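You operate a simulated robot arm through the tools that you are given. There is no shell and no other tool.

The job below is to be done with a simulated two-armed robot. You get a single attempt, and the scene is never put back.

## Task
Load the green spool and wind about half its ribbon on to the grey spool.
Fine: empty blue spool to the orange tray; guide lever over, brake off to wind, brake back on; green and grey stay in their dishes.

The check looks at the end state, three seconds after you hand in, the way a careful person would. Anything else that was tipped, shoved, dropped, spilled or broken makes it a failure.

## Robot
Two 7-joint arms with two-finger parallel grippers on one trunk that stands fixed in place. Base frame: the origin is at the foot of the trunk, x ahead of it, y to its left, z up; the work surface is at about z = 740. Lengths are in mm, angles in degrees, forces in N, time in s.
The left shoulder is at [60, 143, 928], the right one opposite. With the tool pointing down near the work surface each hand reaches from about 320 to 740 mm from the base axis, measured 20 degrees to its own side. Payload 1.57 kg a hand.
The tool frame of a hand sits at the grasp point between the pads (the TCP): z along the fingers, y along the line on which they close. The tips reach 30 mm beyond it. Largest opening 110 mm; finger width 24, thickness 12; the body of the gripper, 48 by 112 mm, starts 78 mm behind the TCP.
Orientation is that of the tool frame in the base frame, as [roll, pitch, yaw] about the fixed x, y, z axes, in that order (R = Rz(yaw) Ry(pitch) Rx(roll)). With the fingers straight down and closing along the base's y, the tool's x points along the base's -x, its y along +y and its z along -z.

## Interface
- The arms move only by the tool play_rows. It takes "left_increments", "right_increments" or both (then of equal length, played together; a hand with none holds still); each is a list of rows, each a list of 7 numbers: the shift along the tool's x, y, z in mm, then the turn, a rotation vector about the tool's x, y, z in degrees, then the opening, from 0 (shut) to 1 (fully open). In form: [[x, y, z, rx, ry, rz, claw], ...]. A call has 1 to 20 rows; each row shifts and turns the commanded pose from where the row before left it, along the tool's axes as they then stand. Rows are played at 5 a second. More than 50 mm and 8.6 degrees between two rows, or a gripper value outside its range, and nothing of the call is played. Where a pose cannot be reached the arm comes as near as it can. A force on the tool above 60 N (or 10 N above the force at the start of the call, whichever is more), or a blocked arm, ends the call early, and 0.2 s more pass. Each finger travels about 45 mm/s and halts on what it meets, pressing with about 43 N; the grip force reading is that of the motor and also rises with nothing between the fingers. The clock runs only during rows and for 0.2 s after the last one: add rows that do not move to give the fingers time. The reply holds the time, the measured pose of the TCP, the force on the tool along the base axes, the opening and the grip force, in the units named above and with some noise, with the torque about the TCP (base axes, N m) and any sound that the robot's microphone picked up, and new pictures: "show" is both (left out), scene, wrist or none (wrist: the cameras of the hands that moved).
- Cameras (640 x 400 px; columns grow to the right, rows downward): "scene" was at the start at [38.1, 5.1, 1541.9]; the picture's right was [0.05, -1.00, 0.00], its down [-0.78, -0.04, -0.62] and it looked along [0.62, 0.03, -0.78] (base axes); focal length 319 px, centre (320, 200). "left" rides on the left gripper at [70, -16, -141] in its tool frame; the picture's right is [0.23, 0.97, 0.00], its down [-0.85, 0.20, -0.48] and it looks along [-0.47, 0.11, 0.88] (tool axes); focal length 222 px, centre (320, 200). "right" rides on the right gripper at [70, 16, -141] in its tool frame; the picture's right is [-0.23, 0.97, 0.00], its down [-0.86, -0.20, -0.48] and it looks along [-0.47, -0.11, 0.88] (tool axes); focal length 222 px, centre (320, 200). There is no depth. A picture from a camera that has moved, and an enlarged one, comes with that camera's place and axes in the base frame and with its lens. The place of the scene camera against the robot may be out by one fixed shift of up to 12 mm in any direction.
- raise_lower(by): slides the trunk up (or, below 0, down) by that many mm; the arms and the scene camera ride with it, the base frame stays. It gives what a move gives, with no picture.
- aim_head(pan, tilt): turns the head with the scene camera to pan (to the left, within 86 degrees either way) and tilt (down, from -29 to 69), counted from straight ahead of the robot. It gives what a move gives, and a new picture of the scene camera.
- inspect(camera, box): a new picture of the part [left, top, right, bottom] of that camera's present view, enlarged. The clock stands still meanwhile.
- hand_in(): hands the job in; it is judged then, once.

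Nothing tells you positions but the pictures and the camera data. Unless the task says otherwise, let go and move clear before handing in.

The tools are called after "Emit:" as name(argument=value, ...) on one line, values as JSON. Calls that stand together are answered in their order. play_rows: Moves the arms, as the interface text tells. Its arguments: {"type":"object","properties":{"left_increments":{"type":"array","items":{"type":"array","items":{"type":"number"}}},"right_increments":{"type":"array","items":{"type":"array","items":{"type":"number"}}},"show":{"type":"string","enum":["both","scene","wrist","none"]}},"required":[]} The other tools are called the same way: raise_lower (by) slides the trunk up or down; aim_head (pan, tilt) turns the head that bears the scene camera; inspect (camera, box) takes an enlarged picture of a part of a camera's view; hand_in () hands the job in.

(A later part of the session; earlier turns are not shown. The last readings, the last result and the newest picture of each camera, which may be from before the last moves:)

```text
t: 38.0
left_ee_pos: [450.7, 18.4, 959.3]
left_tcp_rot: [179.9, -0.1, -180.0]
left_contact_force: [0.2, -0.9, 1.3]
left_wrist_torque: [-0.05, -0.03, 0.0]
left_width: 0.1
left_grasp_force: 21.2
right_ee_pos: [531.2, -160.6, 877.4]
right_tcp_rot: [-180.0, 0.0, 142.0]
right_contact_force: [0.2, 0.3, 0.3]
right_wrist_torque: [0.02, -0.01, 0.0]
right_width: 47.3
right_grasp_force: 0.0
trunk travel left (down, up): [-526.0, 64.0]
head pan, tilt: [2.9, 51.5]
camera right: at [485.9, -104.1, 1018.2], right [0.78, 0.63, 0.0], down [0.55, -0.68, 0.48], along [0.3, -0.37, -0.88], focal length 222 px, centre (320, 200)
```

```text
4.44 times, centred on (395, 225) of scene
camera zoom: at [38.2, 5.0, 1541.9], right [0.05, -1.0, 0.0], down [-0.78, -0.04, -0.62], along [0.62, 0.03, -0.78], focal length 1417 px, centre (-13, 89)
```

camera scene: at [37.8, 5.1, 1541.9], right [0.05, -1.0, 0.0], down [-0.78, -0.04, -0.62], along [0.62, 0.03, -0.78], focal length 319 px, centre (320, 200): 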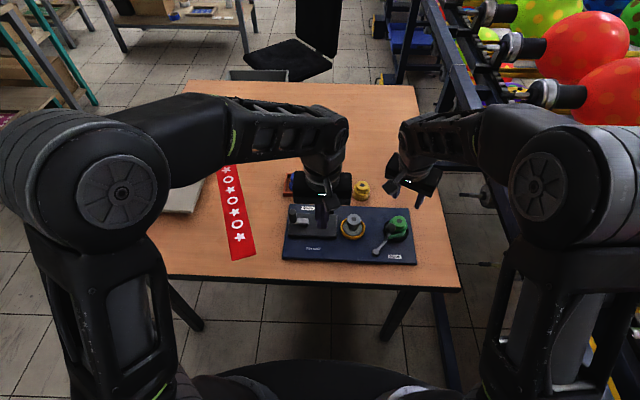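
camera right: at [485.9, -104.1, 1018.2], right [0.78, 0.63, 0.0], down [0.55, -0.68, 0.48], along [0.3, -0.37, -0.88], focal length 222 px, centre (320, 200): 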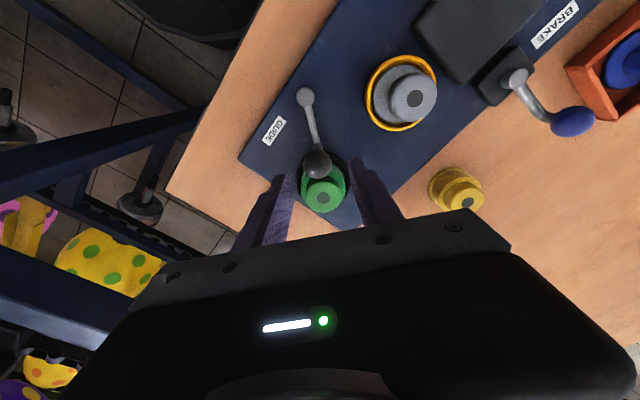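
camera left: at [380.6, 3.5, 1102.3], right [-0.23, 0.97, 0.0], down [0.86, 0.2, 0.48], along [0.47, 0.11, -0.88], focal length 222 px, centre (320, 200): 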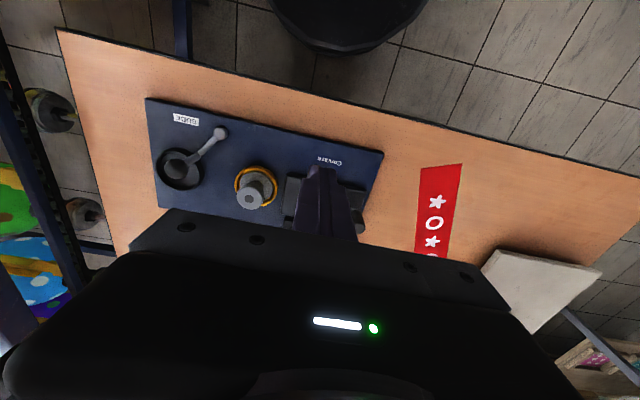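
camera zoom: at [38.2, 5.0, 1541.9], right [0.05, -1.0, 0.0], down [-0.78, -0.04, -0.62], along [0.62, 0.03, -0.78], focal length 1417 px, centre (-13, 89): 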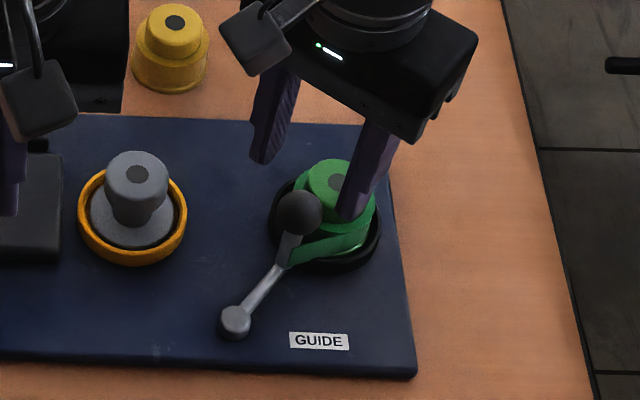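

Ball at (529,-162,815), pivot (485.5,-127), lever angle ≈ −39°. I'll lower onto the ball and close, moving the left hand further aside.

Emit:
play_rows(right_increments=[[0.6, -2.8, 28.5, 0, 0, 0, 0.43], [0, 0, 28.5, 0, 0, 0, 0.43], [0, 0, 0, 0, 0, 0, 0.43], [0, 0, 0, 0, 0, 0, 0.2], [0, 0, 0, 0, 0, 0, 0.2], [0, 0, 0, 0, 0, 0, 0.2]], left_increments=[[0, 25, 0, 0, 0, 0, 0], [0, 25, 0, 0, 0, 0, 0], [0, 25, 0, 0, 0, 0, 0], [0, 25, 0, 0, 0, 0, 0], [0, 0, 0, 0, 0, 0, 0], [0, 0, 0, 0, 0, 0, 0]], show="wrist")

Emit:
inspect(camera="right", box=[230, 60, 430, 240])

Emit:
inspect(camera="scene", box=[350, 180, 440, 270])

```text
t: 39.4
left_ee_pos: [451.4, 120.0, 960.7]
left_tcp_rot: [-179.9, 0.0, -179.9]
left_contact_force: [0.0, -0.1, 1.7]
left_wrist_torque: [0.02, -0.01, 0.0]
left_width: 0.1
left_grasp_force: 21.7
right_ee_pos: [530.9, -161.5, 820.0]
right_tcp_rot: [-180.0, -0.1, 142.1]
right_contact_force: [0.7, 0.7, -0.1]
right_wrist_torque: [-0.06, -0.09, -0.05]
right_width: 27.0
right_grasp_force: 28.9
trunk travel left (down, up): [-526.0, 64.0]
head pan, tilt: [2.9, 51.5]
camera right: at [484.6, -106.0, 961.2], right [0.78, 0.63, 0.0], down [0.55, -0.68, 0.48], along [0.3, -0.37, -0.88], focal length 222 px, centre (320, 200)
camera left: at [380.6, 103.7, 1102.2], right [-0.23, 0.97, 0.0], down [0.86, 0.2, 0.48], along [0.47, 0.11, -0.88], focal length 222 px, centre (320, 200)
```

right: 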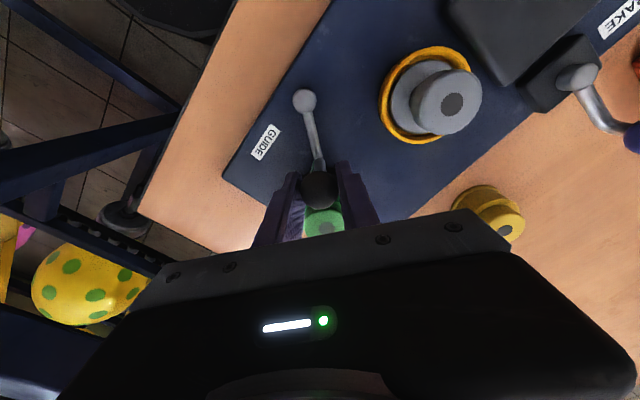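
left: 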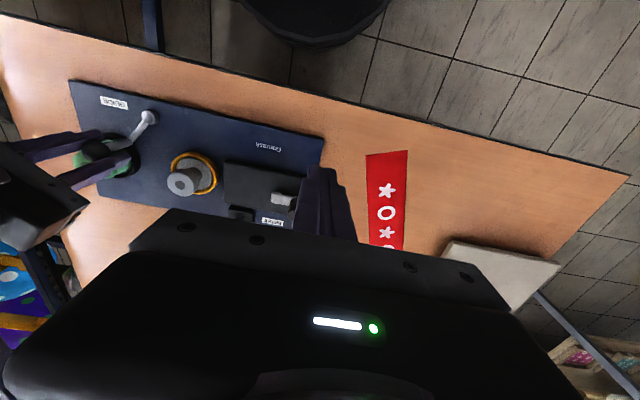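

```text
2.22 times, centred on (330, 150) of right
camera zoom: at [484.6, -106.0, 961.2], right [0.78, 0.63, 0.0], down [0.55, -0.68, 0.48], along [0.3, -0.37, -0.88], focal length 494 px, centre (298, 311)
```

zoom: 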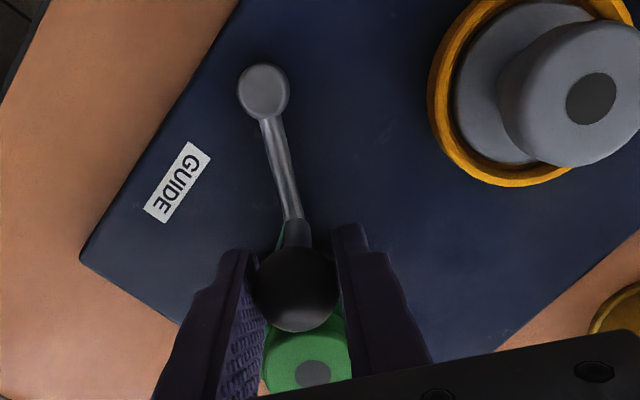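

```text
4.44 times, centred on (395, 225) of scene
camera zoom: at [38.5, 5.2, 1541.8], right [0.05, -1.0, 0.0], down [-0.78, -0.04, -0.62], along [0.62, 0.03, -0.78], focal length 1417 px, centre (-13, 89)
```

zoom: 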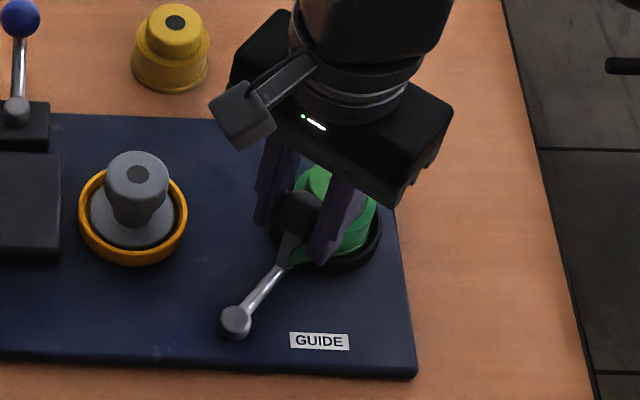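

Ball gripped at 27 mm. Start swinging about the pivot: two small arc steps to feel the resistance.

Emit:
play_rows(right_increments=[[0.25, 3.73, 0, 0, 0, -3.75, 0.2], [0.25, 3.73, 0, 0, 0, -3.75, 0.2], [0.25, 3.73, 0, 0, 0, -3.75, 0.2], [0, 0, 0, 0, 0, 0, 0.2]], show="none")

Emit:
inspect(camera="scene", box=[350, 180, 440, 270])

```text
t: 40.4
left_ee_pos: [450.1, 120.0, 960.8]
left_tcp_rot: [180.0, 0.1, 180.0]
left_contact_force: [-0.5, 0.2, 0.5]
left_wrist_torque: [-0.04, 0.0, 0.0]
left_width: 0.0
left_grasp_force: 21.0
right_ee_pos: [535.7, -153.8, 819.6]
right_tcp_rot: [179.9, 0.1, 153.3]
right_contact_force: [4.8, 3.4, -0.5]
right_wrist_torque: [0.04, -0.05, -0.25]
right_width: 26.8
right_grasp_force: 37.2
trunk travel left (down, up): [-526.0, 64.0]
head pan, tilt: [2.9, 51.5]
```

```text
4.44 times, centred on (395, 225) of scene
camera zoom: at [39.1, 5.3, 1541.8], right [0.05, -1.0, 0.0], down [-0.78, -0.04, -0.62], along [0.62, 0.03, -0.78], focal length 1417 px, centre (-13, 89)
```

zoom: 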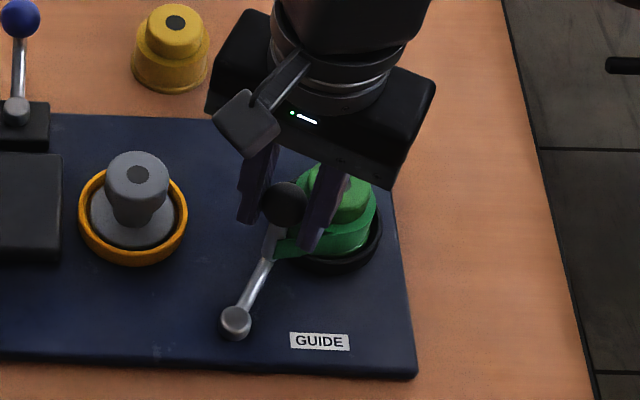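

It swings freely with the ribbon following. Continue the arc.

Emit:
play_rows(right_increments=[[0.49, 7.44, 0, 0, 0, -7.5, 0.2], [0.49, 7.44, 0, 0, 0, -7.5, 0.2], [0.49, 7.44, 0, 0, 0, -7.5, 0.2], [0.49, 7.44, 0, 0, 0, -7.5, 0.2], [0, 0, 0, 0, 0, 0, 0.2]], show="none")

Emit:
inspect(camera="scene", box=[330, 180, 430, 270])

```text
t: 41.6
left_ee_pos: [450.6, 119.4, 961.0]
left_tcp_rot: [-180.0, -0.1, 179.9]
left_contact_force: [-0.4, 0.6, 0.4]
left_wrist_torque: [0.01, 0.01, 0.01]
left_width: 0.2
left_grasp_force: 21.1
right_ee_pos: [542.0, -123.6, 820.2]
right_tcp_rot: [179.9, 0.1, -176.6]
right_contact_force: [10.2, 1.1, 0.8]
right_wrist_torque: [0.02, -0.34, 0.01]
right_width: 26.8
right_grasp_force: 37.2
trunk travel left (down, up): [-526.0, 64.0]
head pan, tilt: [2.9, 51.5]
```

```text
4.44 times, centred on (380, 225) of scene
camera zoom: at [39.4, 5.2, 1541.9], right [0.05, -1.0, 0.0], down [-0.78, -0.04, -0.62], along [0.62, 0.03, -0.78], focal length 1417 px, centre (53, 89)
```

zoom: 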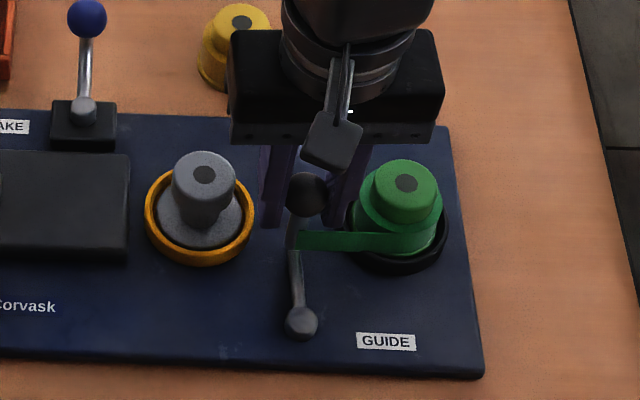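

Emit:
play_rows(right_increments=[[1, 0, 0, 0, 0, 0, 0.2], [0, 0, 0, 0, 0, 0, 0.2]], show="none")

```text
t: 42.2
left_ee_pos: [451.5, 119.0, 959.9]
left_tcp_rot: [180.0, -0.1, -180.0]
left_contact_force: [0.2, -0.3, 0.4]
left_wrist_torque: [-0.02, 0.03, 0.01]
left_width: 0.0
left_grasp_force: 21.4
right_ee_pos: [542.2, -124.9, 819.2]
right_tcp_rot: [-180.0, 0.1, -176.7]
right_contact_force: [17.3, 0.9, 1.8]
right_wrist_torque: [-0.01, 0.12, 0.01]
right_width: 26.8
right_grasp_force: 37.4
trunk travel left (down, up): [-526.0, 64.0]
head pan, tilt: [2.9, 51.5]
```

Moving inward raised the force, so the true radius is a little larger; I'll relax outward by 2.5 mm.

Emit:
play_rows(right_increments=[[-2.5, 0, 0, 0, 0, 0, 0.2], [0, 0, 0, 0, 0, 0, 0.2]], show="none")

```text
t: 42.8
left_ee_pos: [450.3, 119.9, 961.4]
left_tcp_rot: [180.0, 0.0, 180.0]
left_contact_force: [1.1, -0.1, 0.4]
left_wrist_torque: [-0.01, 0.0, -0.01]
left_width: 0.0
left_grasp_force: 21.8
right_ee_pos: [541.5, -123.8, 820.1]
right_tcp_rot: [180.0, 0.0, -176.9]
right_contact_force: [5.8, 0.8, 5.4]
right_wrist_torque: [0.06, -0.03, -0.04]
right_width: 26.8
right_grasp_force: 37.3
trunk travel left (down, up): [-526.0, 64.0]
head pan, tilt: [2.9, 51.5]
```

Emit:
play_rows(right_increments=[[-0.2, 7.64, 0, 0, 0, -7.5, 0.2], [0.5, 7.64, 0, 0, 0, -7.5, 0.2], [0.5, 7.64, 0, 0, 0, -7.5, 0.2], [0, 0, 0, 0, 0, 0, 0.2]], show="none")

Emit:
inspect(camera="scene", box=[330, 180, 430, 270])

```text
t: 43.8
left_ee_pos: [449.7, 118.8, 960.3]
left_tcp_rot: [-180.0, 0.0, -180.0]
left_contact_force: [0.2, -0.4, 0.8]
left_wrist_torque: [-0.04, -0.03, 0.02]
left_width: 0.0
left_grasp_force: 21.4
right_ee_pos: [536.1, -104.0, 818.0]
right_tcp_rot: [180.0, -0.1, -154.3]
right_contact_force: [-0.2, -0.7, 4.5]
right_wrist_torque: [-0.06, 0.14, -0.01]
right_width: 26.8
right_grasp_force: 38.2
trunk travel left (down, up): [-526.0, 64.0]
head pan, tilt: [2.9, 51.5]
```

```text
4.44 times, centred on (380, 225) of scene
camera zoom: at [37.6, 5.2, 1541.9], right [0.05, -1.0, 0.0], down [-0.78, -0.04, -0.62], along [0.62, 0.03, -0.78], focal length 1417 px, centre (53, 89)
```

zoom: 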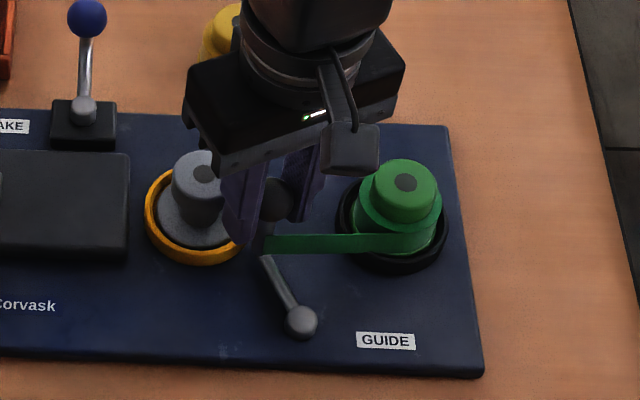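

No load, clearances fine. Continue the arc in smaller steps toward the end stop.

Emit:
play_rows(right_increments=[[0.12, 3.75, 0, 0, 0, -3.75, 0.2], [0.12, 3.75, 0, 0, 0, -3.75, 0.2], [0.12, 3.75, 0, 0, 0, -3.75, 0.2], [0, 0, 0, 0, 0, 0, 0.2]], show="none")

Emit:
inspect(camera="scene", box=[330, 180, 430, 270])

```text
t: 44.8
left_ee_pos: [449.8, 119.8, 960.4]
left_tcp_rot: [-180.0, -0.1, 180.0]
left_contact_force: [-0.4, 0.4, 0.9]
left_wrist_torque: [-0.02, -0.03, -0.03]
left_width: 0.2
left_grasp_force: 21.3
right_ee_pos: [530.8, -93.5, 820.5]
right_tcp_rot: [-179.9, -0.1, -142.9]
right_contact_force: [-3.6, -1.7, -0.5]
right_wrist_torque: [0.02, -0.06, 0.0]
right_width: 26.9
right_grasp_force: 37.3
trunk travel left (down, up): [-526.0, 64.0]
head pan, tilt: [2.9, 51.5]
```

```text
4.44 times, centred on (380, 225) of scene
camera zoom: at [37.9, 4.9, 1541.8], right [0.05, -1.0, 0.0], down [-0.78, -0.04, -0.62], along [0.62, 0.03, -0.78], focal length 1417 px, centre (53, 89)
```

zoom: 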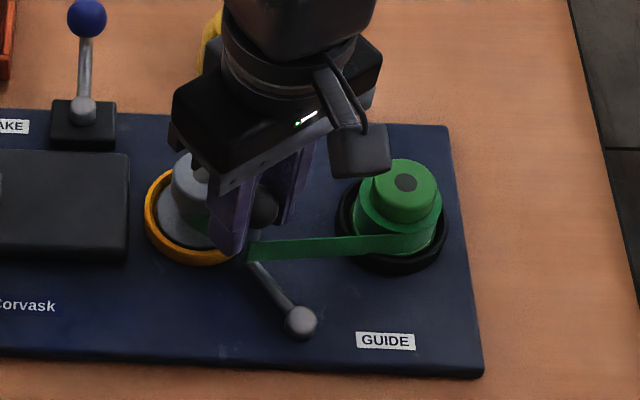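

Emit:
play_rows(right_increments=[[0.12, 3.75, 0, 0, 0, -3.75, 0.2], [0.12, 3.75, 0, 0, 0, -3.75, 0.2], [0, 0, 0, 0, 0, 0, 0.2]], show="wrist")

Emit:
inspect(camera="scene", box=[330, 180, 430, 270])

```text
t: 45.6
left_ee_pos: [451.5, 118.0, 960.6]
left_tcp_rot: [179.8, 0.0, 179.9]
left_contact_force: [-0.1, 0.3, -0.7]
left_wrist_torque: [0.02, -0.01, 0.02]
left_width: 0.0
left_grasp_force: 21.2
right_ee_pos: [528.6, -91.8, 818.8]
right_tcp_rot: [-179.9, 0.1, -135.7]
right_contact_force: [11.4, -20.4, -0.4]
right_wrist_torque: [-0.16, -0.01, -0.07]
right_width: 27.0
right_grasp_force: 37.5
trunk travel left (down, up): [-526.0, 64.0]
head pan, tilt: [2.9, 51.5]
camera right: at [467.3, -128.0, 961.1], right [-0.52, 0.85, 0.0], down [0.75, 0.46, 0.48], along [0.41, 0.25, -0.88], focal length 222 px, centre (320, 200)
```

right: 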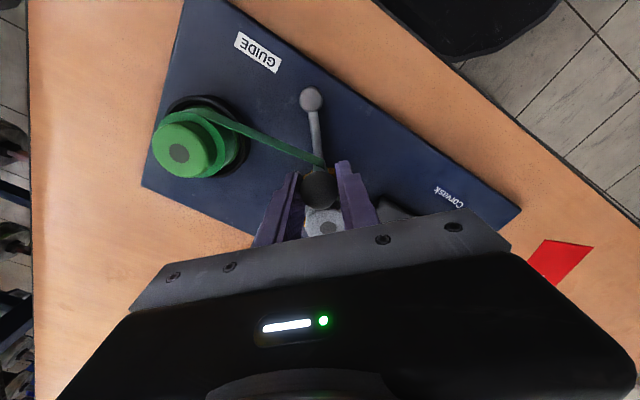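

```text
4.44 times, centred on (380, 225) of scene
camera zoom: at [39.9, 2.5, 1541.9], right [0.05, -1.0, 0.0], down [-0.78, -0.04, -0.62], along [0.62, 0.03, -0.78], focal length 1417 px, centre (53, 89)
```

zoom: 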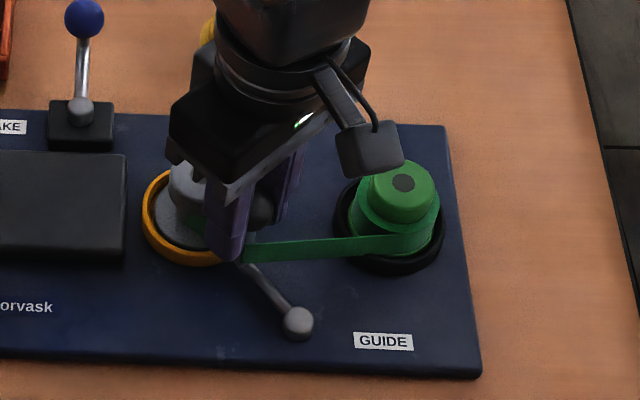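

The lever hit its end stop at about +39° (23 N). I'll relax the push and release.

Emit:
play_rows(right_increments=[[0, -3, 0, 0, 0, 0, 0.2], [0, 0, 0, 0, 0, 0, 0.2]], show="none")

```text
t: 46.2
left_ee_pos: [450.7, 118.6, 959.7]
left_tcp_rot: [179.9, -0.1, -180.0]
left_contact_force: [0.7, 0.3, 0.0]
left_wrist_torque: [0.0, -0.01, 0.03]
left_width: 0.2
left_grasp_force: 21.2
right_ee_pos: [529.0, -92.2, 820.1]
right_tcp_rot: [180.0, 0.0, -135.6]
right_contact_force: [5.4, -21.5, 3.9]
right_wrist_torque: [0.07, 0.01, -0.05]
right_width: 27.1
right_grasp_force: 37.6
trunk travel left (down, up): [-526.0, 64.0]
head pan, tilt: [2.9, 51.5]
```

Emit:
play_rows(right_increments=[[0, 0, 0, 0, 0, 0, 0.2], [0, 0, 0, 0, 0, 0, 0.2]], show="none")

Emit:
inspect(camera="right", box=[230, 60, 430, 240])

Emit:
inspect(camera="left", box=[60, 80, 330, 240])

```text
t: 46.8
left_ee_pos: [450.7, 119.1, 959.9]
left_tcp_rot: [179.8, 0.0, 179.9]
left_contact_force: [0.7, -0.2, -0.5]
left_wrist_torque: [0.01, 0.01, -0.01]
left_width: 0.1
left_grasp_force: 20.6
right_ee_pos: [529.2, -91.4, 818.8]
right_tcp_rot: [180.0, 0.1, -135.5]
right_contact_force: [5.6, -21.5, 7.0]
right_wrist_torque: [-0.19, 0.15, 0.02]
right_width: 26.7
right_grasp_force: 37.9
trunk travel left (down, up): [-526.0, 64.0]
head pan, tilt: [2.9, 51.5]
```

```text
2.22 times, centred on (330, 150) of right
camera zoom: at [467.8, -128.3, 961.2], right [-0.52, 0.85, 0.0], down [0.75, 0.46, 0.48], along [0.41, 0.25, -0.88], focal length 494 px, centre (298, 311)
```

zoom: 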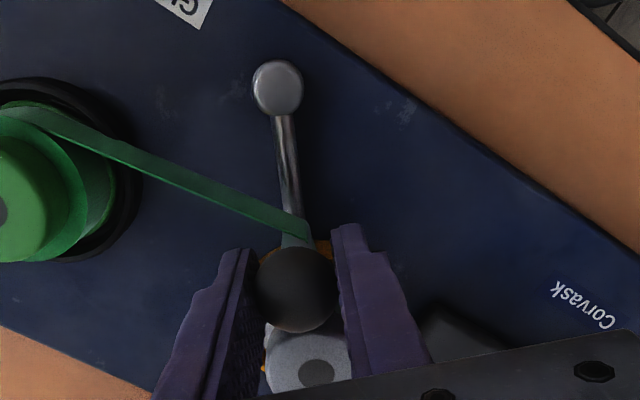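

```text
2.37 times, centred on (195, 160) of left
camera zoom: at [380.5, 101.7, 1102.6], right [-0.23, 0.97, 0.0], down [0.86, 0.2, 0.48], along [0.47, 0.11, -0.88], focal length 526 px, centre (616, 295)
```

zoom: 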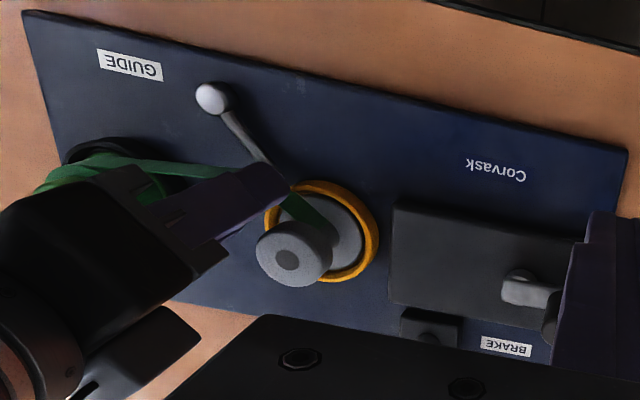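

The ribbon now runs via the guide to the grey core. There is still ~22 N of push; back off a few mm more before opening.

Emit:
play_rows(right_increments=[[0, -2, 0, 0, 0, 0, 0.2], [0, 0, 0, 0, 0, 0, 0.2]], show="none")

```text
t: 47.4
left_ee_pos: [449.4, 117.7, 960.9]
left_tcp_rot: [179.9, 0.0, -180.0]
left_contact_force: [-0.4, 0.0, -0.6]
left_wrist_torque: [0.01, -0.02, -0.03]
left_width: 0.1
left_grasp_force: 21.8
right_ee_pos: [529.4, -90.6, 819.7]
right_tcp_rot: [179.8, 0.1, -135.5]
right_contact_force: [-0.4, -17.6, 7.2]
right_wrist_torque: [0.03, 0.09, -0.16]
right_width: 26.7
right_grasp_force: 37.3
trunk travel left (down, up): [-526.0, 64.0]
head pan, tilt: [2.9, 51.5]
```

Emit:
play_rows(right_increments=[[1.8, -2.8, -1, 0, 0, 0, 0.2], [0, 0, 0, 0, 0, 0, 0.2]], show="none")

```text
t: 48.0
left_ee_pos: [451.1, 119.5, 959.6]
left_tcp_rot: [180.0, 0.0, 180.0]
left_contact_force: [-0.1, -0.4, -1.0]
left_wrist_torque: [0.01, 0.02, 0.0]
left_width: 0.0
left_grasp_force: 21.4
right_ee_pos: [529.9, -91.6, 819.5]
right_tcp_rot: [179.8, 0.1, -135.4]
right_contact_force: [-4.9, -1.1, 0.3]
right_wrist_torque: [0.32, -0.35, -0.33]
right_width: 27.1
right_grasp_force: 37.4
trunk travel left (down, up): [-526.0, 64.0]
head pan, tilt: [2.9, 51.5]
```

Force is near zero with the lever still at the stop. Open and rise clear.

Emit:
play_rows(right_increments=[[0, 0, 0, 0, 0, 0, 0.36], [0, 0, 0, 0, 0, 0, 0.36], [0, 0, -5, 0, 0, 0, 0.36], [0, 0, -15, 0, 0, 0, 0.36], [0, 0, -30, 0, 0, 0, 0.36], [0, 0, -40, 0, 0, 0, 0.36], [0, 0, 0, 0, 0, 0, 0.36]], show="both")

Emit:
inspect(camera="scene", box=[330, 180, 430, 270])

Emit:
inspect(camera="right", box=[170, 60, 430, 240])

```text
t: 49.6
left_ee_pos: [451.4, 119.2, 961.6]
left_tcp_rot: [-180.0, -0.1, -180.0]
left_contact_force: [-0.6, 0.3, 0.3]
left_wrist_torque: [0.01, -0.01, 0.02]
left_width: 0.0
left_grasp_force: 21.3
right_ee_pos: [530.9, -94.1, 910.4]
right_tcp_rot: [-180.0, 0.0, -135.5]
right_contact_force: [0.4, 0.6, -0.4]
right_wrist_torque: [-0.04, 0.0, 0.02]
right_width: 39.5
right_grasp_force: 0.1
trunk travel left (down, up): [-526.0, 64.0]
head pan, tilt: [2.9, 51.5]
camera scene: at [38.5, 5.1, 1541.9], right [0.05, -1.0, 0.0], down [-0.78, -0.04, -0.62], along [0.62, 0.03, -0.78], focal length 319 px, centre (320, 200)
camera right: at [469.6, -130.3, 1052.3], right [-0.52, 0.85, 0.0], down [0.75, 0.46, 0.48], along [0.41, 0.25, -0.88], focal length 222 px, centre (320, 200)
```

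scene: 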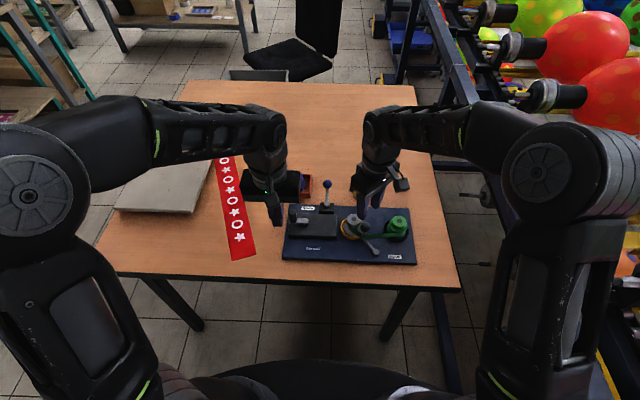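
right: 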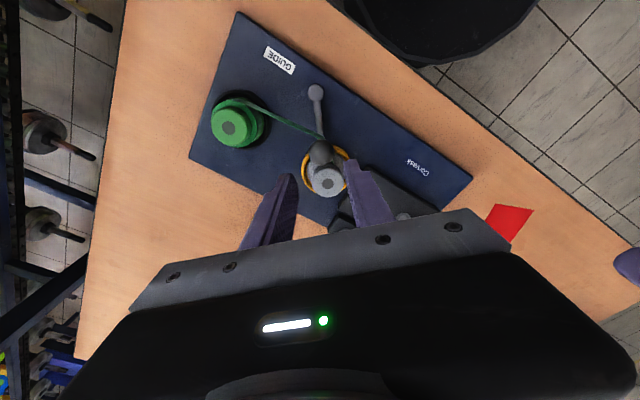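

```text
4.44 times, centred on (380, 225) of scene
camera zoom: at [38.5, 5.1, 1541.9], right [0.05, -1.0, 0.0], down [-0.78, -0.04, -0.62], along [0.62, 0.03, -0.78], focal length 1417 px, centre (53, 89)
```

zoom: 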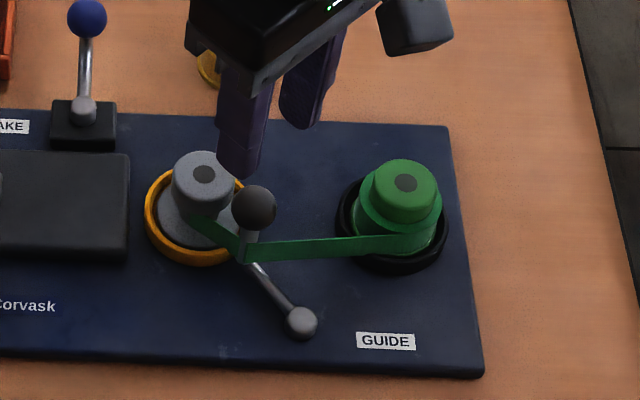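

```text
2.22 times, centred on (300, 150) of right
camera zoom: at [469.6, -130.3, 1052.3], right [-0.52, 0.85, 0.0], down [0.75, 0.46, 0.48], along [0.41, 0.25, -0.88], focal length 494 px, centre (364, 311)
```

zoom: 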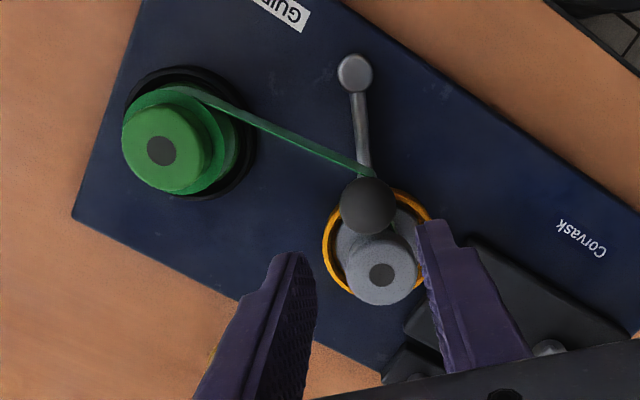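

Guide is over and the ribbon runs green → guide → grey. Now the brake: left hand (tilted 15°) to above the brake knob at (688,14,804); right hand retreats.

Emit:
play_rows(left_increments=[[0, 0, 0, 0, -7.5, 0, 0.4], [0, 0, 0, 0, -7.5, 0, 0.4], [-34.6, -17.5, 22.2, 0, 0, 0, 0.4], [-34.6, -17.5, 22.2, 0, 0, 0, 0.4], [-34.6, -17.5, 22.2, 0, 0, 0, 0.4], [-34.6, -17.5, 22.2, 0, 0, 0, 0.4], [-34.6, -17.5, 22.2, 0, 0, 0, 0.4], [-34.6, -17.5, 22.2, 0, 0, 0, 0.4], [0, 0, 0, 0, 0, 0, 0.4], [0, 0, 0, 0, 0, 0, 0.4]], right_increments=[[31.2, -13.5, -12.5, 0, 0, 0, 0.2], [31.2, -13.5, -12.5, 0, 0, 0, 0.2], [31.2, -13.5, -12.5, 0, 0, 0, 0], [31.2, -13.5, -12.5, 0, 0, 0, 0], [0, 0, 0, 0, 0, 7.4, 0], [0, 0, 0, 0, 0, 7.4, 0], [0, 0, 0, 0, 0, 7.4, 0], [0, 0, 0, 0, 0, 7.4, 0], [0, 0, 0, 0, 0, 7.4, 0], [0, 0, 0, 0, 0, 7.4, 0]], show="both")

Emit:
inspect(camera="left", box=[230, 60, 430, 240])

Emit:
inspect(camera="scene", box=[280, 140, 380, 230])

```text
t: 51.8
left_ee_pos: [686.0, 13.7, 884.3]
left_tcp_rot: [180.0, 14.9, 180.0]
left_contact_force: [0.1, -0.4, 0.0]
left_wrist_torque: [-0.03, 0.01, 0.02]
left_width: 44.1
left_grasp_force: 0.1
right_ee_pos: [479.6, -220.4, 959.2]
right_tcp_rot: [-180.0, 0.0, -180.0]
right_contact_force: [0.8, 0.2, 0.0]
right_wrist_torque: [-0.03, 0.03, -0.04]
right_width: 0.2
right_grasp_force: 20.9
trunk travel left (down, up): [-526.0, 64.0]
head pan, tilt: [2.9, 51.5]
camera scene: at [38.5, 4.9, 1541.9], right [0.05, -1.0, 0.0], down [-0.78, -0.04, -0.62], along [0.62, 0.03, -0.78], focal length 319 px, centre (320, 200)
camera right: at [409.7, -203.1, 1102.1], right [0.23, 0.97, 0.0], down [0.86, -0.2, 0.48], along [0.47, -0.11, -0.88], focal length 222 px, centre (320, 200)
camera left: at [582.1, -1.9, 1003.9], right [-0.22, 0.97, -0.06], down [0.7, 0.2, 0.68], along [0.68, 0.11, -0.73], focal length 222 px, centre (320, 200)
```

scene: 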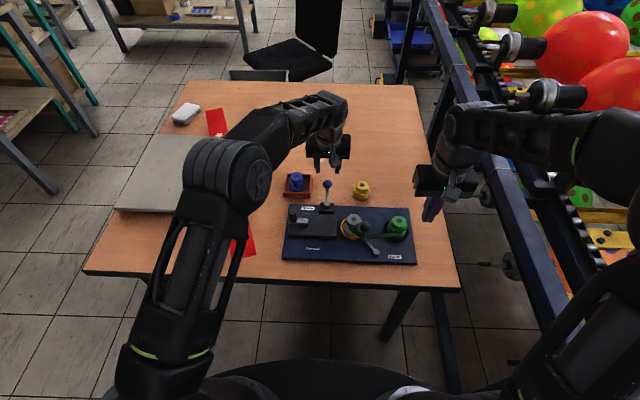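
right: 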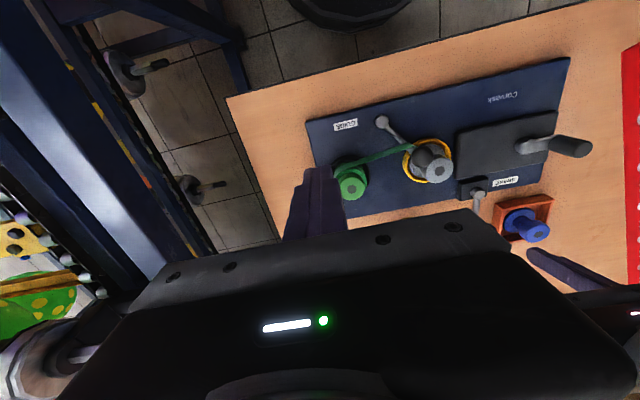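
left: 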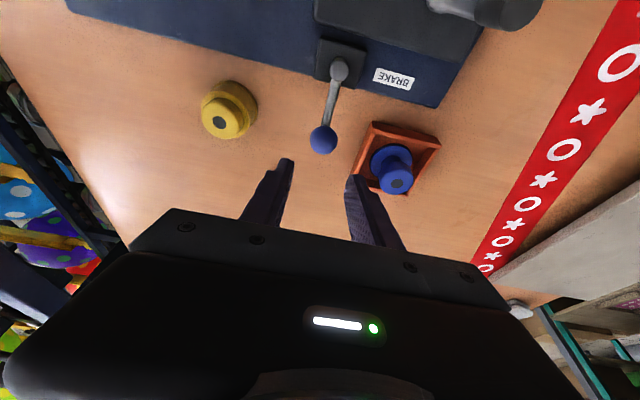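

```text
2.22 times, centred on (330, 150) of left
camera zoom: at [582.1, -1.9, 1003.9], right [-0.22, 0.97, -0.06], down [0.7, 0.2, 0.68], along [0.68, 0.11, -0.73], focal length 494 px, centre (298, 311)
```

zoom: 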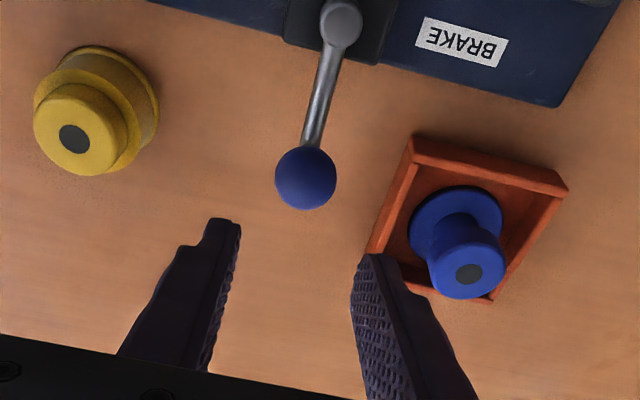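

```text
4.44 times, centred on (330, 185) of scene
camera zoom: at [38.5, 4.9, 1541.9], right [0.05, -1.0, 0.0], down [-0.78, -0.04, -0.62], along [0.62, 0.03, -0.78], focal length 1417 px, centre (276, 267)
```

zoom: 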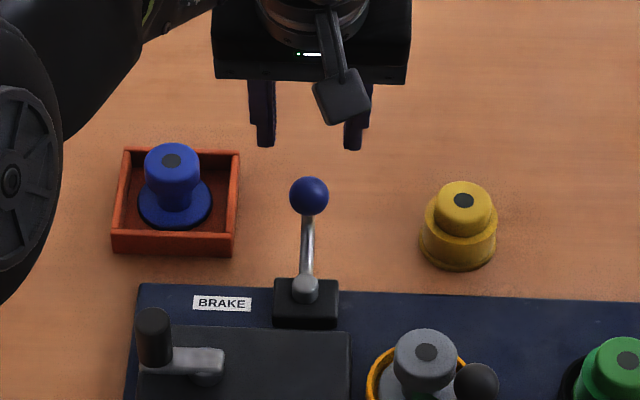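

Ball at (688.7,13.7,804). Descend around it and close.

Emit:
play_rows(left_increments=[[9.1, 0, 34.85, 0, 0, 0, 0.4], [9.1, 0, 34.85, 0, 0, 0, 0.4], [0, 0, 0, 0, 0, 0, 0.4], [0, 0, 0, 0, 0, 0, 0.18], [0, 0, 0, 0, 0, 0, 0.18], [0, 0, 0, 0, 0, 0, 0.18]], show="none")

Emit:
inspect(camera="left", box=[230, 60, 430, 240])

Emit:
inspect(camera="scene", box=[280, 140, 380, 230])

```text
t: 53.2
left_ee_pos: [687.0, 12.8, 814.7]
left_tcp_rot: [-180.0, 15.0, -180.0]
left_contact_force: [-0.5, -3.5, 0.5]
left_wrist_torque: [-0.01, -0.1, 0.02]
left_width: 27.1
left_grasp_force: 31.2
right_ee_pos: [480.0, -220.7, 960.1]
right_tcp_rot: [-180.0, -0.1, -179.8]
right_contact_force: [-0.4, -0.1, -0.3]
right_wrist_torque: [0.01, -0.01, -0.01]
right_width: 0.0
right_grasp_force: 21.6
trunk travel left (down, up): [-526.0, 64.0]
head pan, tilt: [2.9, 51.5]
```

```text
2.22 times, centred on (330, 150) of left
camera zoom: at [583.0, -2.5, 932.7], right [-0.22, 0.97, -0.06], down [0.7, 0.2, 0.68], along [0.68, 0.11, -0.73], focal length 494 px, centre (298, 311)
```

zoom: 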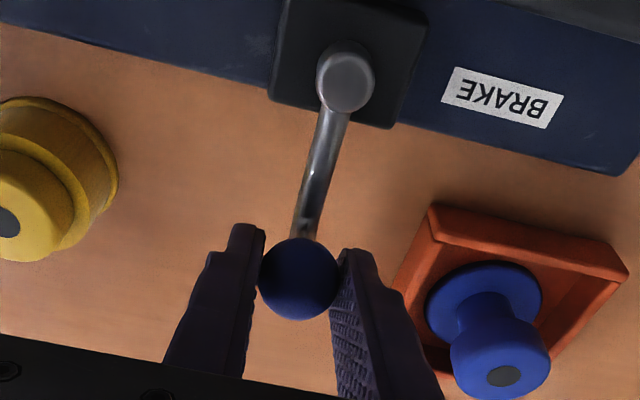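

```text
4.44 times, centred on (330, 185) of scene
camera zoom: at [38.4, 4.6, 1541.9], right [0.05, -1.0, 0.0], down [-0.78, -0.04, -0.62], along [0.62, 0.03, -0.78], focal length 1417 px, centre (276, 267)
```

zoom: 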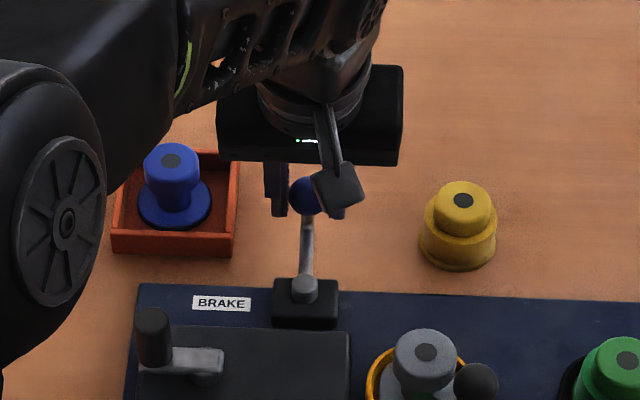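

Gripped. Test which way the brake lever swings: nudge 4 mm to +y and read the force.

Emit:
play_rows(left_increments=[[0, 2, 0, 0, 0, 0, 0.18], [0, 2, 0, 0, 0, 0, 0.18], [0, 0, 0, 0, 0, 0, 0.18]], show="none")

```text
t: 54.0
left_ee_pos: [686.4, 13.6, 813.7]
left_tcp_rot: [-179.7, 14.9, 179.9]
left_contact_force: [3.1, -19.6, 0.6]
left_wrist_torque: [-0.36, -0.2, 0.27]
left_width: 26.6
left_grasp_force: 37.9
right_ee_pos: [479.3, -222.0, 959.1]
right_tcp_rot: [180.0, 0.1, -179.8]
right_contact_force: [-0.4, -0.3, 0.7]
right_wrist_torque: [0.0, -0.02, -0.01]
right_width: 0.3
right_grasp_force: 21.1
trunk travel left (down, up): [-526.0, 64.0]
head pan, tilt: [2.9, 51.5]
```

+y is blocked (stop), so "off" lies toward −y. Undo and nudge the other way.

Emit:
play_rows(left_increments=[[0, -4, 0, 0, 0, 0, 0.18], [0, -2, 0, 0, 0, 0, 0.18], [0, -2, 0, 0, 0, 0, 0.18], [0, 0, 0, 0, 0, 0, 0.18]], show="none")

```text
t: 55.0
left_ee_pos: [686.8, 12.8, 813.3]
left_tcp_rot: [179.7, 15.0, -179.9]
left_contact_force: [1.1, 4.4, 4.8]
left_wrist_torque: [0.21, 0.17, -0.34]
left_width: 26.9
left_grasp_force: 37.3
right_ee_pos: [478.8, -220.1, 960.3]
right_tcp_rot: [-180.0, 0.0, -179.9]
right_contact_force: [-0.5, -0.3, -0.1]
right_wrist_torque: [0.01, -0.02, 0.02]
right_width: 0.0
right_grasp_force: 21.5
trunk travel left (down, up): [-526.0, 64.0]
head pan, tilt: [2.9, 51.5]
```

Emit:
play_rows(left_increments=[[0, -2, 0, 0, 0, 0, 0.18], [0, -2, 0, 0, 0, 0, 0.18], [0, 0, 0, 0, 0, 0, 0.18]], show="none")

```text
t: 55.8
left_ee_pos: [686.2, 7.2, 812.1]
left_tcp_rot: [180.0, 15.0, -180.0]
left_contact_force: [5.1, 6.9, 4.2]
left_wrist_torque: [0.09, -0.21, -0.38]
left_width: 26.9
left_grasp_force: 37.9
right_ee_pos: [479.8, -218.6, 960.7]
right_tcp_rot: [180.0, 0.1, -179.9]
right_contact_force: [-0.1, -1.1, 0.4]
right_wrist_torque: [-0.01, 0.01, 0.02]
right_width: 0.1
right_grasp_force: 21.9
trunk travel left (down, up): [-526.0, 64.0]
head pan, tilt: [2.9, 51.5]
```

It swings toward −y with light friction (~8 N). Follow the arc, rotating the tool with it.

Emit:
play_rows(left_increments=[[1.56, -7.01, -0.42, 1.94, 0, 7.245, 0.18], [1.56, -7.01, -0.42, 1.94, 0, 7.245, 0.18], [1.56, -7.01, -0.42, 1.94, 0, 7.245, 0.18], [0, 0, 0, 0, 0, 0, 0.18]], show="none")

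Emit:
inspect(camera="left", box=[230, 60, 430, 240])

```text
t: 56.8
left_ee_pos: [679.9, -15.7, 812.2]
left_tcp_rot: [-179.9, 15.1, 157.4]
left_contact_force: [8.8, -1.1, 0.6]
left_wrist_torque: [-0.15, -0.34, -0.18]
left_width: 27.0
left_grasp_force: 37.5
right_ee_pos: [480.9, -219.8, 960.5]
right_tcp_rot: [179.9, 0.0, -179.9]
right_contact_force: [-0.8, 0.5, -0.3]
right_wrist_torque: [0.01, -0.01, -0.01]
right_width: 0.2
right_grasp_force: 20.8
trunk travel left (down, up): [-526.0, 64.0]
head pan, tilt: [2.9, 51.5]
```

```text
2.22 times, centred on (330, 150) of left
camera zoom: at [577.1, 10.7, 932.5], right [0.17, 0.98, -0.06], down [0.72, -0.08, 0.68], along [0.67, -0.16, -0.73], focal length 494 px, centre (298, 311)
```

zoom: 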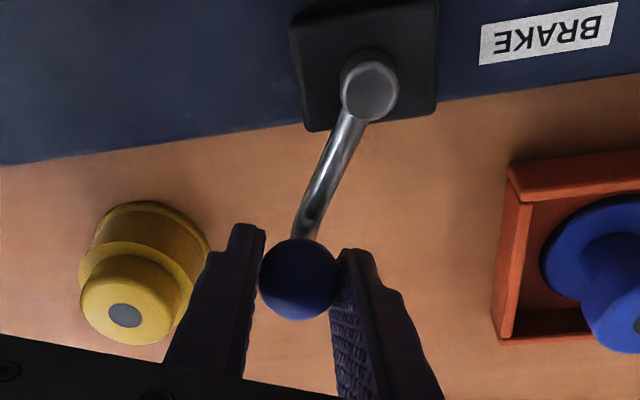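

Emit:
play_rows(left_increments=[[0.4, -7.2, -0.1, 1.94, 0, 7.245, 0.18], [1.6, -7.2, -0.43, 1.94, 0, 7.245, 0.18], [0, 0, 0, 0, 0, 0, 0.18]], show="none")

```text
t: 57.6
left_ee_pos: [670.6, -25.0, 814.0]
left_tcp_rot: [179.9, 14.9, 142.5]
left_contact_force: [5.1, -1.5, 1.3]
left_wrist_torque: [-0.03, 0.02, 0.17]
left_width: 26.9
left_grasp_force: 37.5
right_ee_pos: [479.2, -220.5, 959.4]
right_tcp_rot: [-180.0, 0.0, -179.9]
right_contact_force: [-0.3, -0.2, 1.0]
right_wrist_torque: [0.0, 0.0, -0.01]
right_width: 0.0
right_grasp_force: 21.7
trunk travel left (down, up): [-526.0, 64.0]
head pan, tilt: [2.9, 51.5]
```

Emit:
play_rows(left_increments=[[0.6, -3.6, -0.15, 0.97, 0, 3.62, 0.18], [0.8, -3.6, -0.21, 0.97, 0, 3.62, 0.18], [0.8, -3.6, -0.21, 0.97, 0, 3.62, 0.18], [0, 0, 0, 0, 0, 0, 0.18]], show="none")

```text
t: 58.6
left_ee_pos: [664.9, -29.0, 812.8]
left_tcp_rot: [179.7, 15.1, 131.1]
left_contact_force: [26.5, 20.7, 5.1]
left_wrist_torque: [0.08, -0.4, 0.02]
left_width: 27.0
left_grasp_force: 37.7
right_ee_pos: [480.6, -219.8, 959.8]
right_tcp_rot: [-179.9, -0.1, -179.9]
right_contact_force: [-0.3, -0.8, 0.1]
right_wrist_torque: [0.01, -0.02, 0.01]
right_width: 0.0
right_grasp_force: 21.1
trunk travel left (down, up): [-526.0, 64.0]
head pan, tilt: [2.9, 51.5]
```

Stop reached at about −52° (33 N). Relax the push.

Emit:
play_rows(left_increments=[[0, 5, 0, 0, 0, 0, 0.18], [0, 0, 0, 0, 0, 0, 0.18]], show="none")

Emit:
inspect(camera="left", box=[230, 60, 430, 240])

Emit:
inspect(camera="scene", box=[270, 160, 430, 270])

```text
t: 59.2
left_ee_pos: [665.5, -28.3, 814.9]
left_tcp_rot: [-180.0, 15.0, 131.2]
left_contact_force: [14.6, 13.5, 9.3]
left_wrist_torque: [0.27, 0.03, 0.14]
left_width: 26.6
left_grasp_force: 38.3
right_ee_pos: [479.7, -219.2, 959.9]
right_tcp_rot: [-180.0, 0.1, -179.9]
right_contact_force: [-0.6, -0.3, 0.3]
right_wrist_torque: [-0.02, -0.02, 0.02]
right_width: 0.1
right_grasp_force: 20.9
trunk travel left (down, up): [-526.0, 64.0]
head pan, tilt: [2.9, 51.5]
```

```text
2.22 times, centred on (330, 150) of left
camera zoom: at [584.7, 39.6, 932.4], right [0.59, 0.81, -0.06], down [0.61, -0.4, 0.68], along [0.53, -0.44, -0.73], focal length 494 px, centre (298, 311)
```

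zoom: 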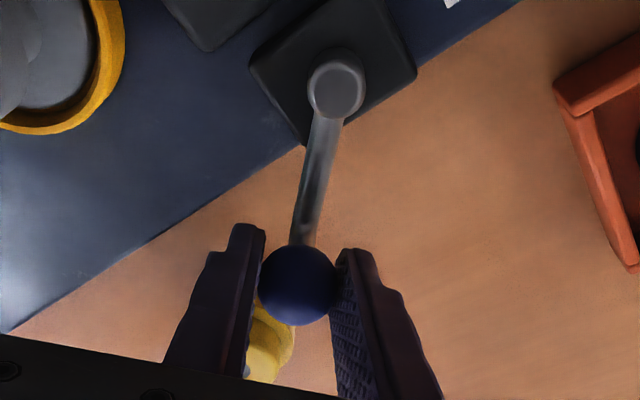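

```text
3.64 times, centred on (350, 215) of scene
camera zoom: at [38.7, 6.5, 1542.0], right [0.05, -1.0, 0.0], down [-0.78, -0.04, -0.62], along [0.62, 0.03, -0.78], focal length 1159 px, centre (211, 146)
```

zoom: 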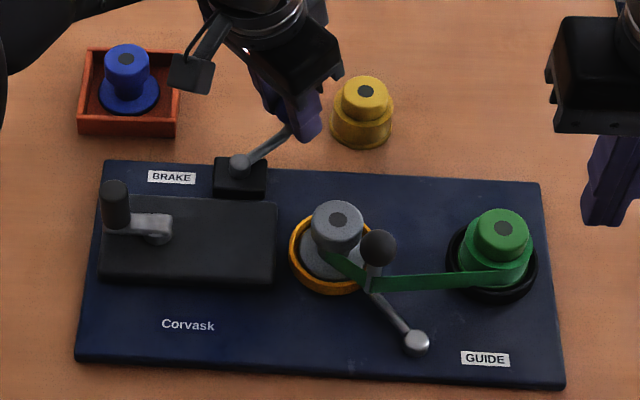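

Emit:
play_rows(left_increments=[[0, 3, -1.5, 0, 0, 0, 0.18], [0, 0, 0, 0, 0, 0, 0.18]], show="none")

```text
t: 59.8
left_ee_pos: [665.6, -28.7, 814.0]
left_tcp_rot: [-179.7, 14.9, 131.1]
left_contact_force: [3.9, 3.9, 1.8]
left_wrist_torque: [-0.33, -0.23, 0.25]
left_width: 26.9
left_grasp_force: 37.3
right_ee_pos: [479.8, -219.2, 960.9]
right_tcp_rot: [-180.0, 0.0, -179.9]
right_contact_force: [-0.1, -0.6, -0.9]
right_wrist_torque: [-0.04, 0.02, 0.0]
right_width: 0.0
right_grasp_force: 21.2
trunk travel left (down, up): [-526.0, 64.0]
head pan, tilt: [2.9, 51.5]
```

Load relaxed. Release and rise.

Emit:
play_rows(left_increments=[[0, 0, 0, 0, 0, 0, 0.36], [0, 0, 0, 0, 0, 0, 0.36], [-1.3, 0, -4.8, 0, 0, 0, 0.36], [-3.9, 0, -14.5, 0, 0, 0, 0.36], [-7.8, 0, -29, 0, 0, 0, 0.36], [-7.8, 0, -29, 0, 0, 0, 0.36], [0, 0, 0, 0, 0, 0, 0.36]], show="scene")

Emit:
inspect(camera="scene", box=[270, 160, 430, 270])

```text
t: 61.4
left_ee_pos: [667.6, -25.9, 896.3]
left_tcp_rot: [180.0, 15.0, 131.2]
left_contact_force: [0.4, -0.2, 0.9]
left_wrist_torque: [0.01, -0.03, 0.0]
left_width: 39.6
left_grasp_force: 0.1
right_ee_pos: [478.8, -219.8, 961.1]
right_tcp_rot: [180.0, 0.0, -179.9]
right_contact_force: [0.4, -0.5, 0.0]
right_wrist_torque: [-0.04, 0.0, 0.0]
right_width: 0.0
right_grasp_force: 21.4
trunk travel left (down, up): [-526.0, 64.0]
head pan, tilt: [2.9, 51.5]
camera scene: at [38.4, 5.1, 1541.9], right [0.05, -1.0, 0.0], down [-0.78, -0.04, -0.62], along [0.62, 0.03, -0.78], focal length 319 px, centre (320, 200)
```

scene: 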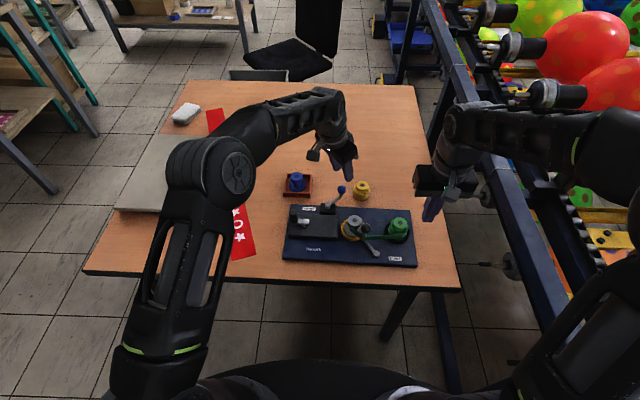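

```text
3.64 times, centred on (350, 215) of scene
camera zoom: at [38.4, 5.1, 1541.9], right [0.05, -1.0, 0.0], down [-0.78, -0.04, -0.62], along [0.62, 0.03, -0.78], focal length 1159 px, centre (211, 146)
```

zoom: 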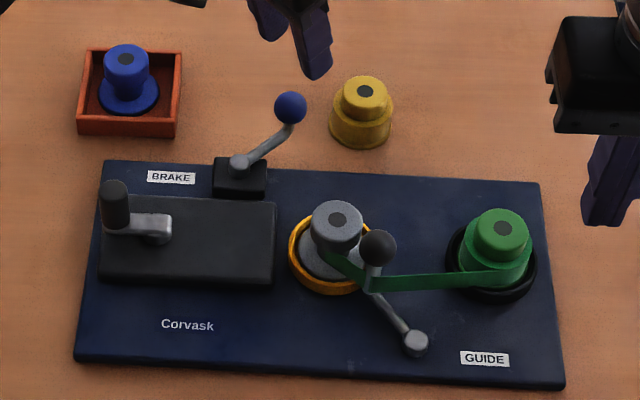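

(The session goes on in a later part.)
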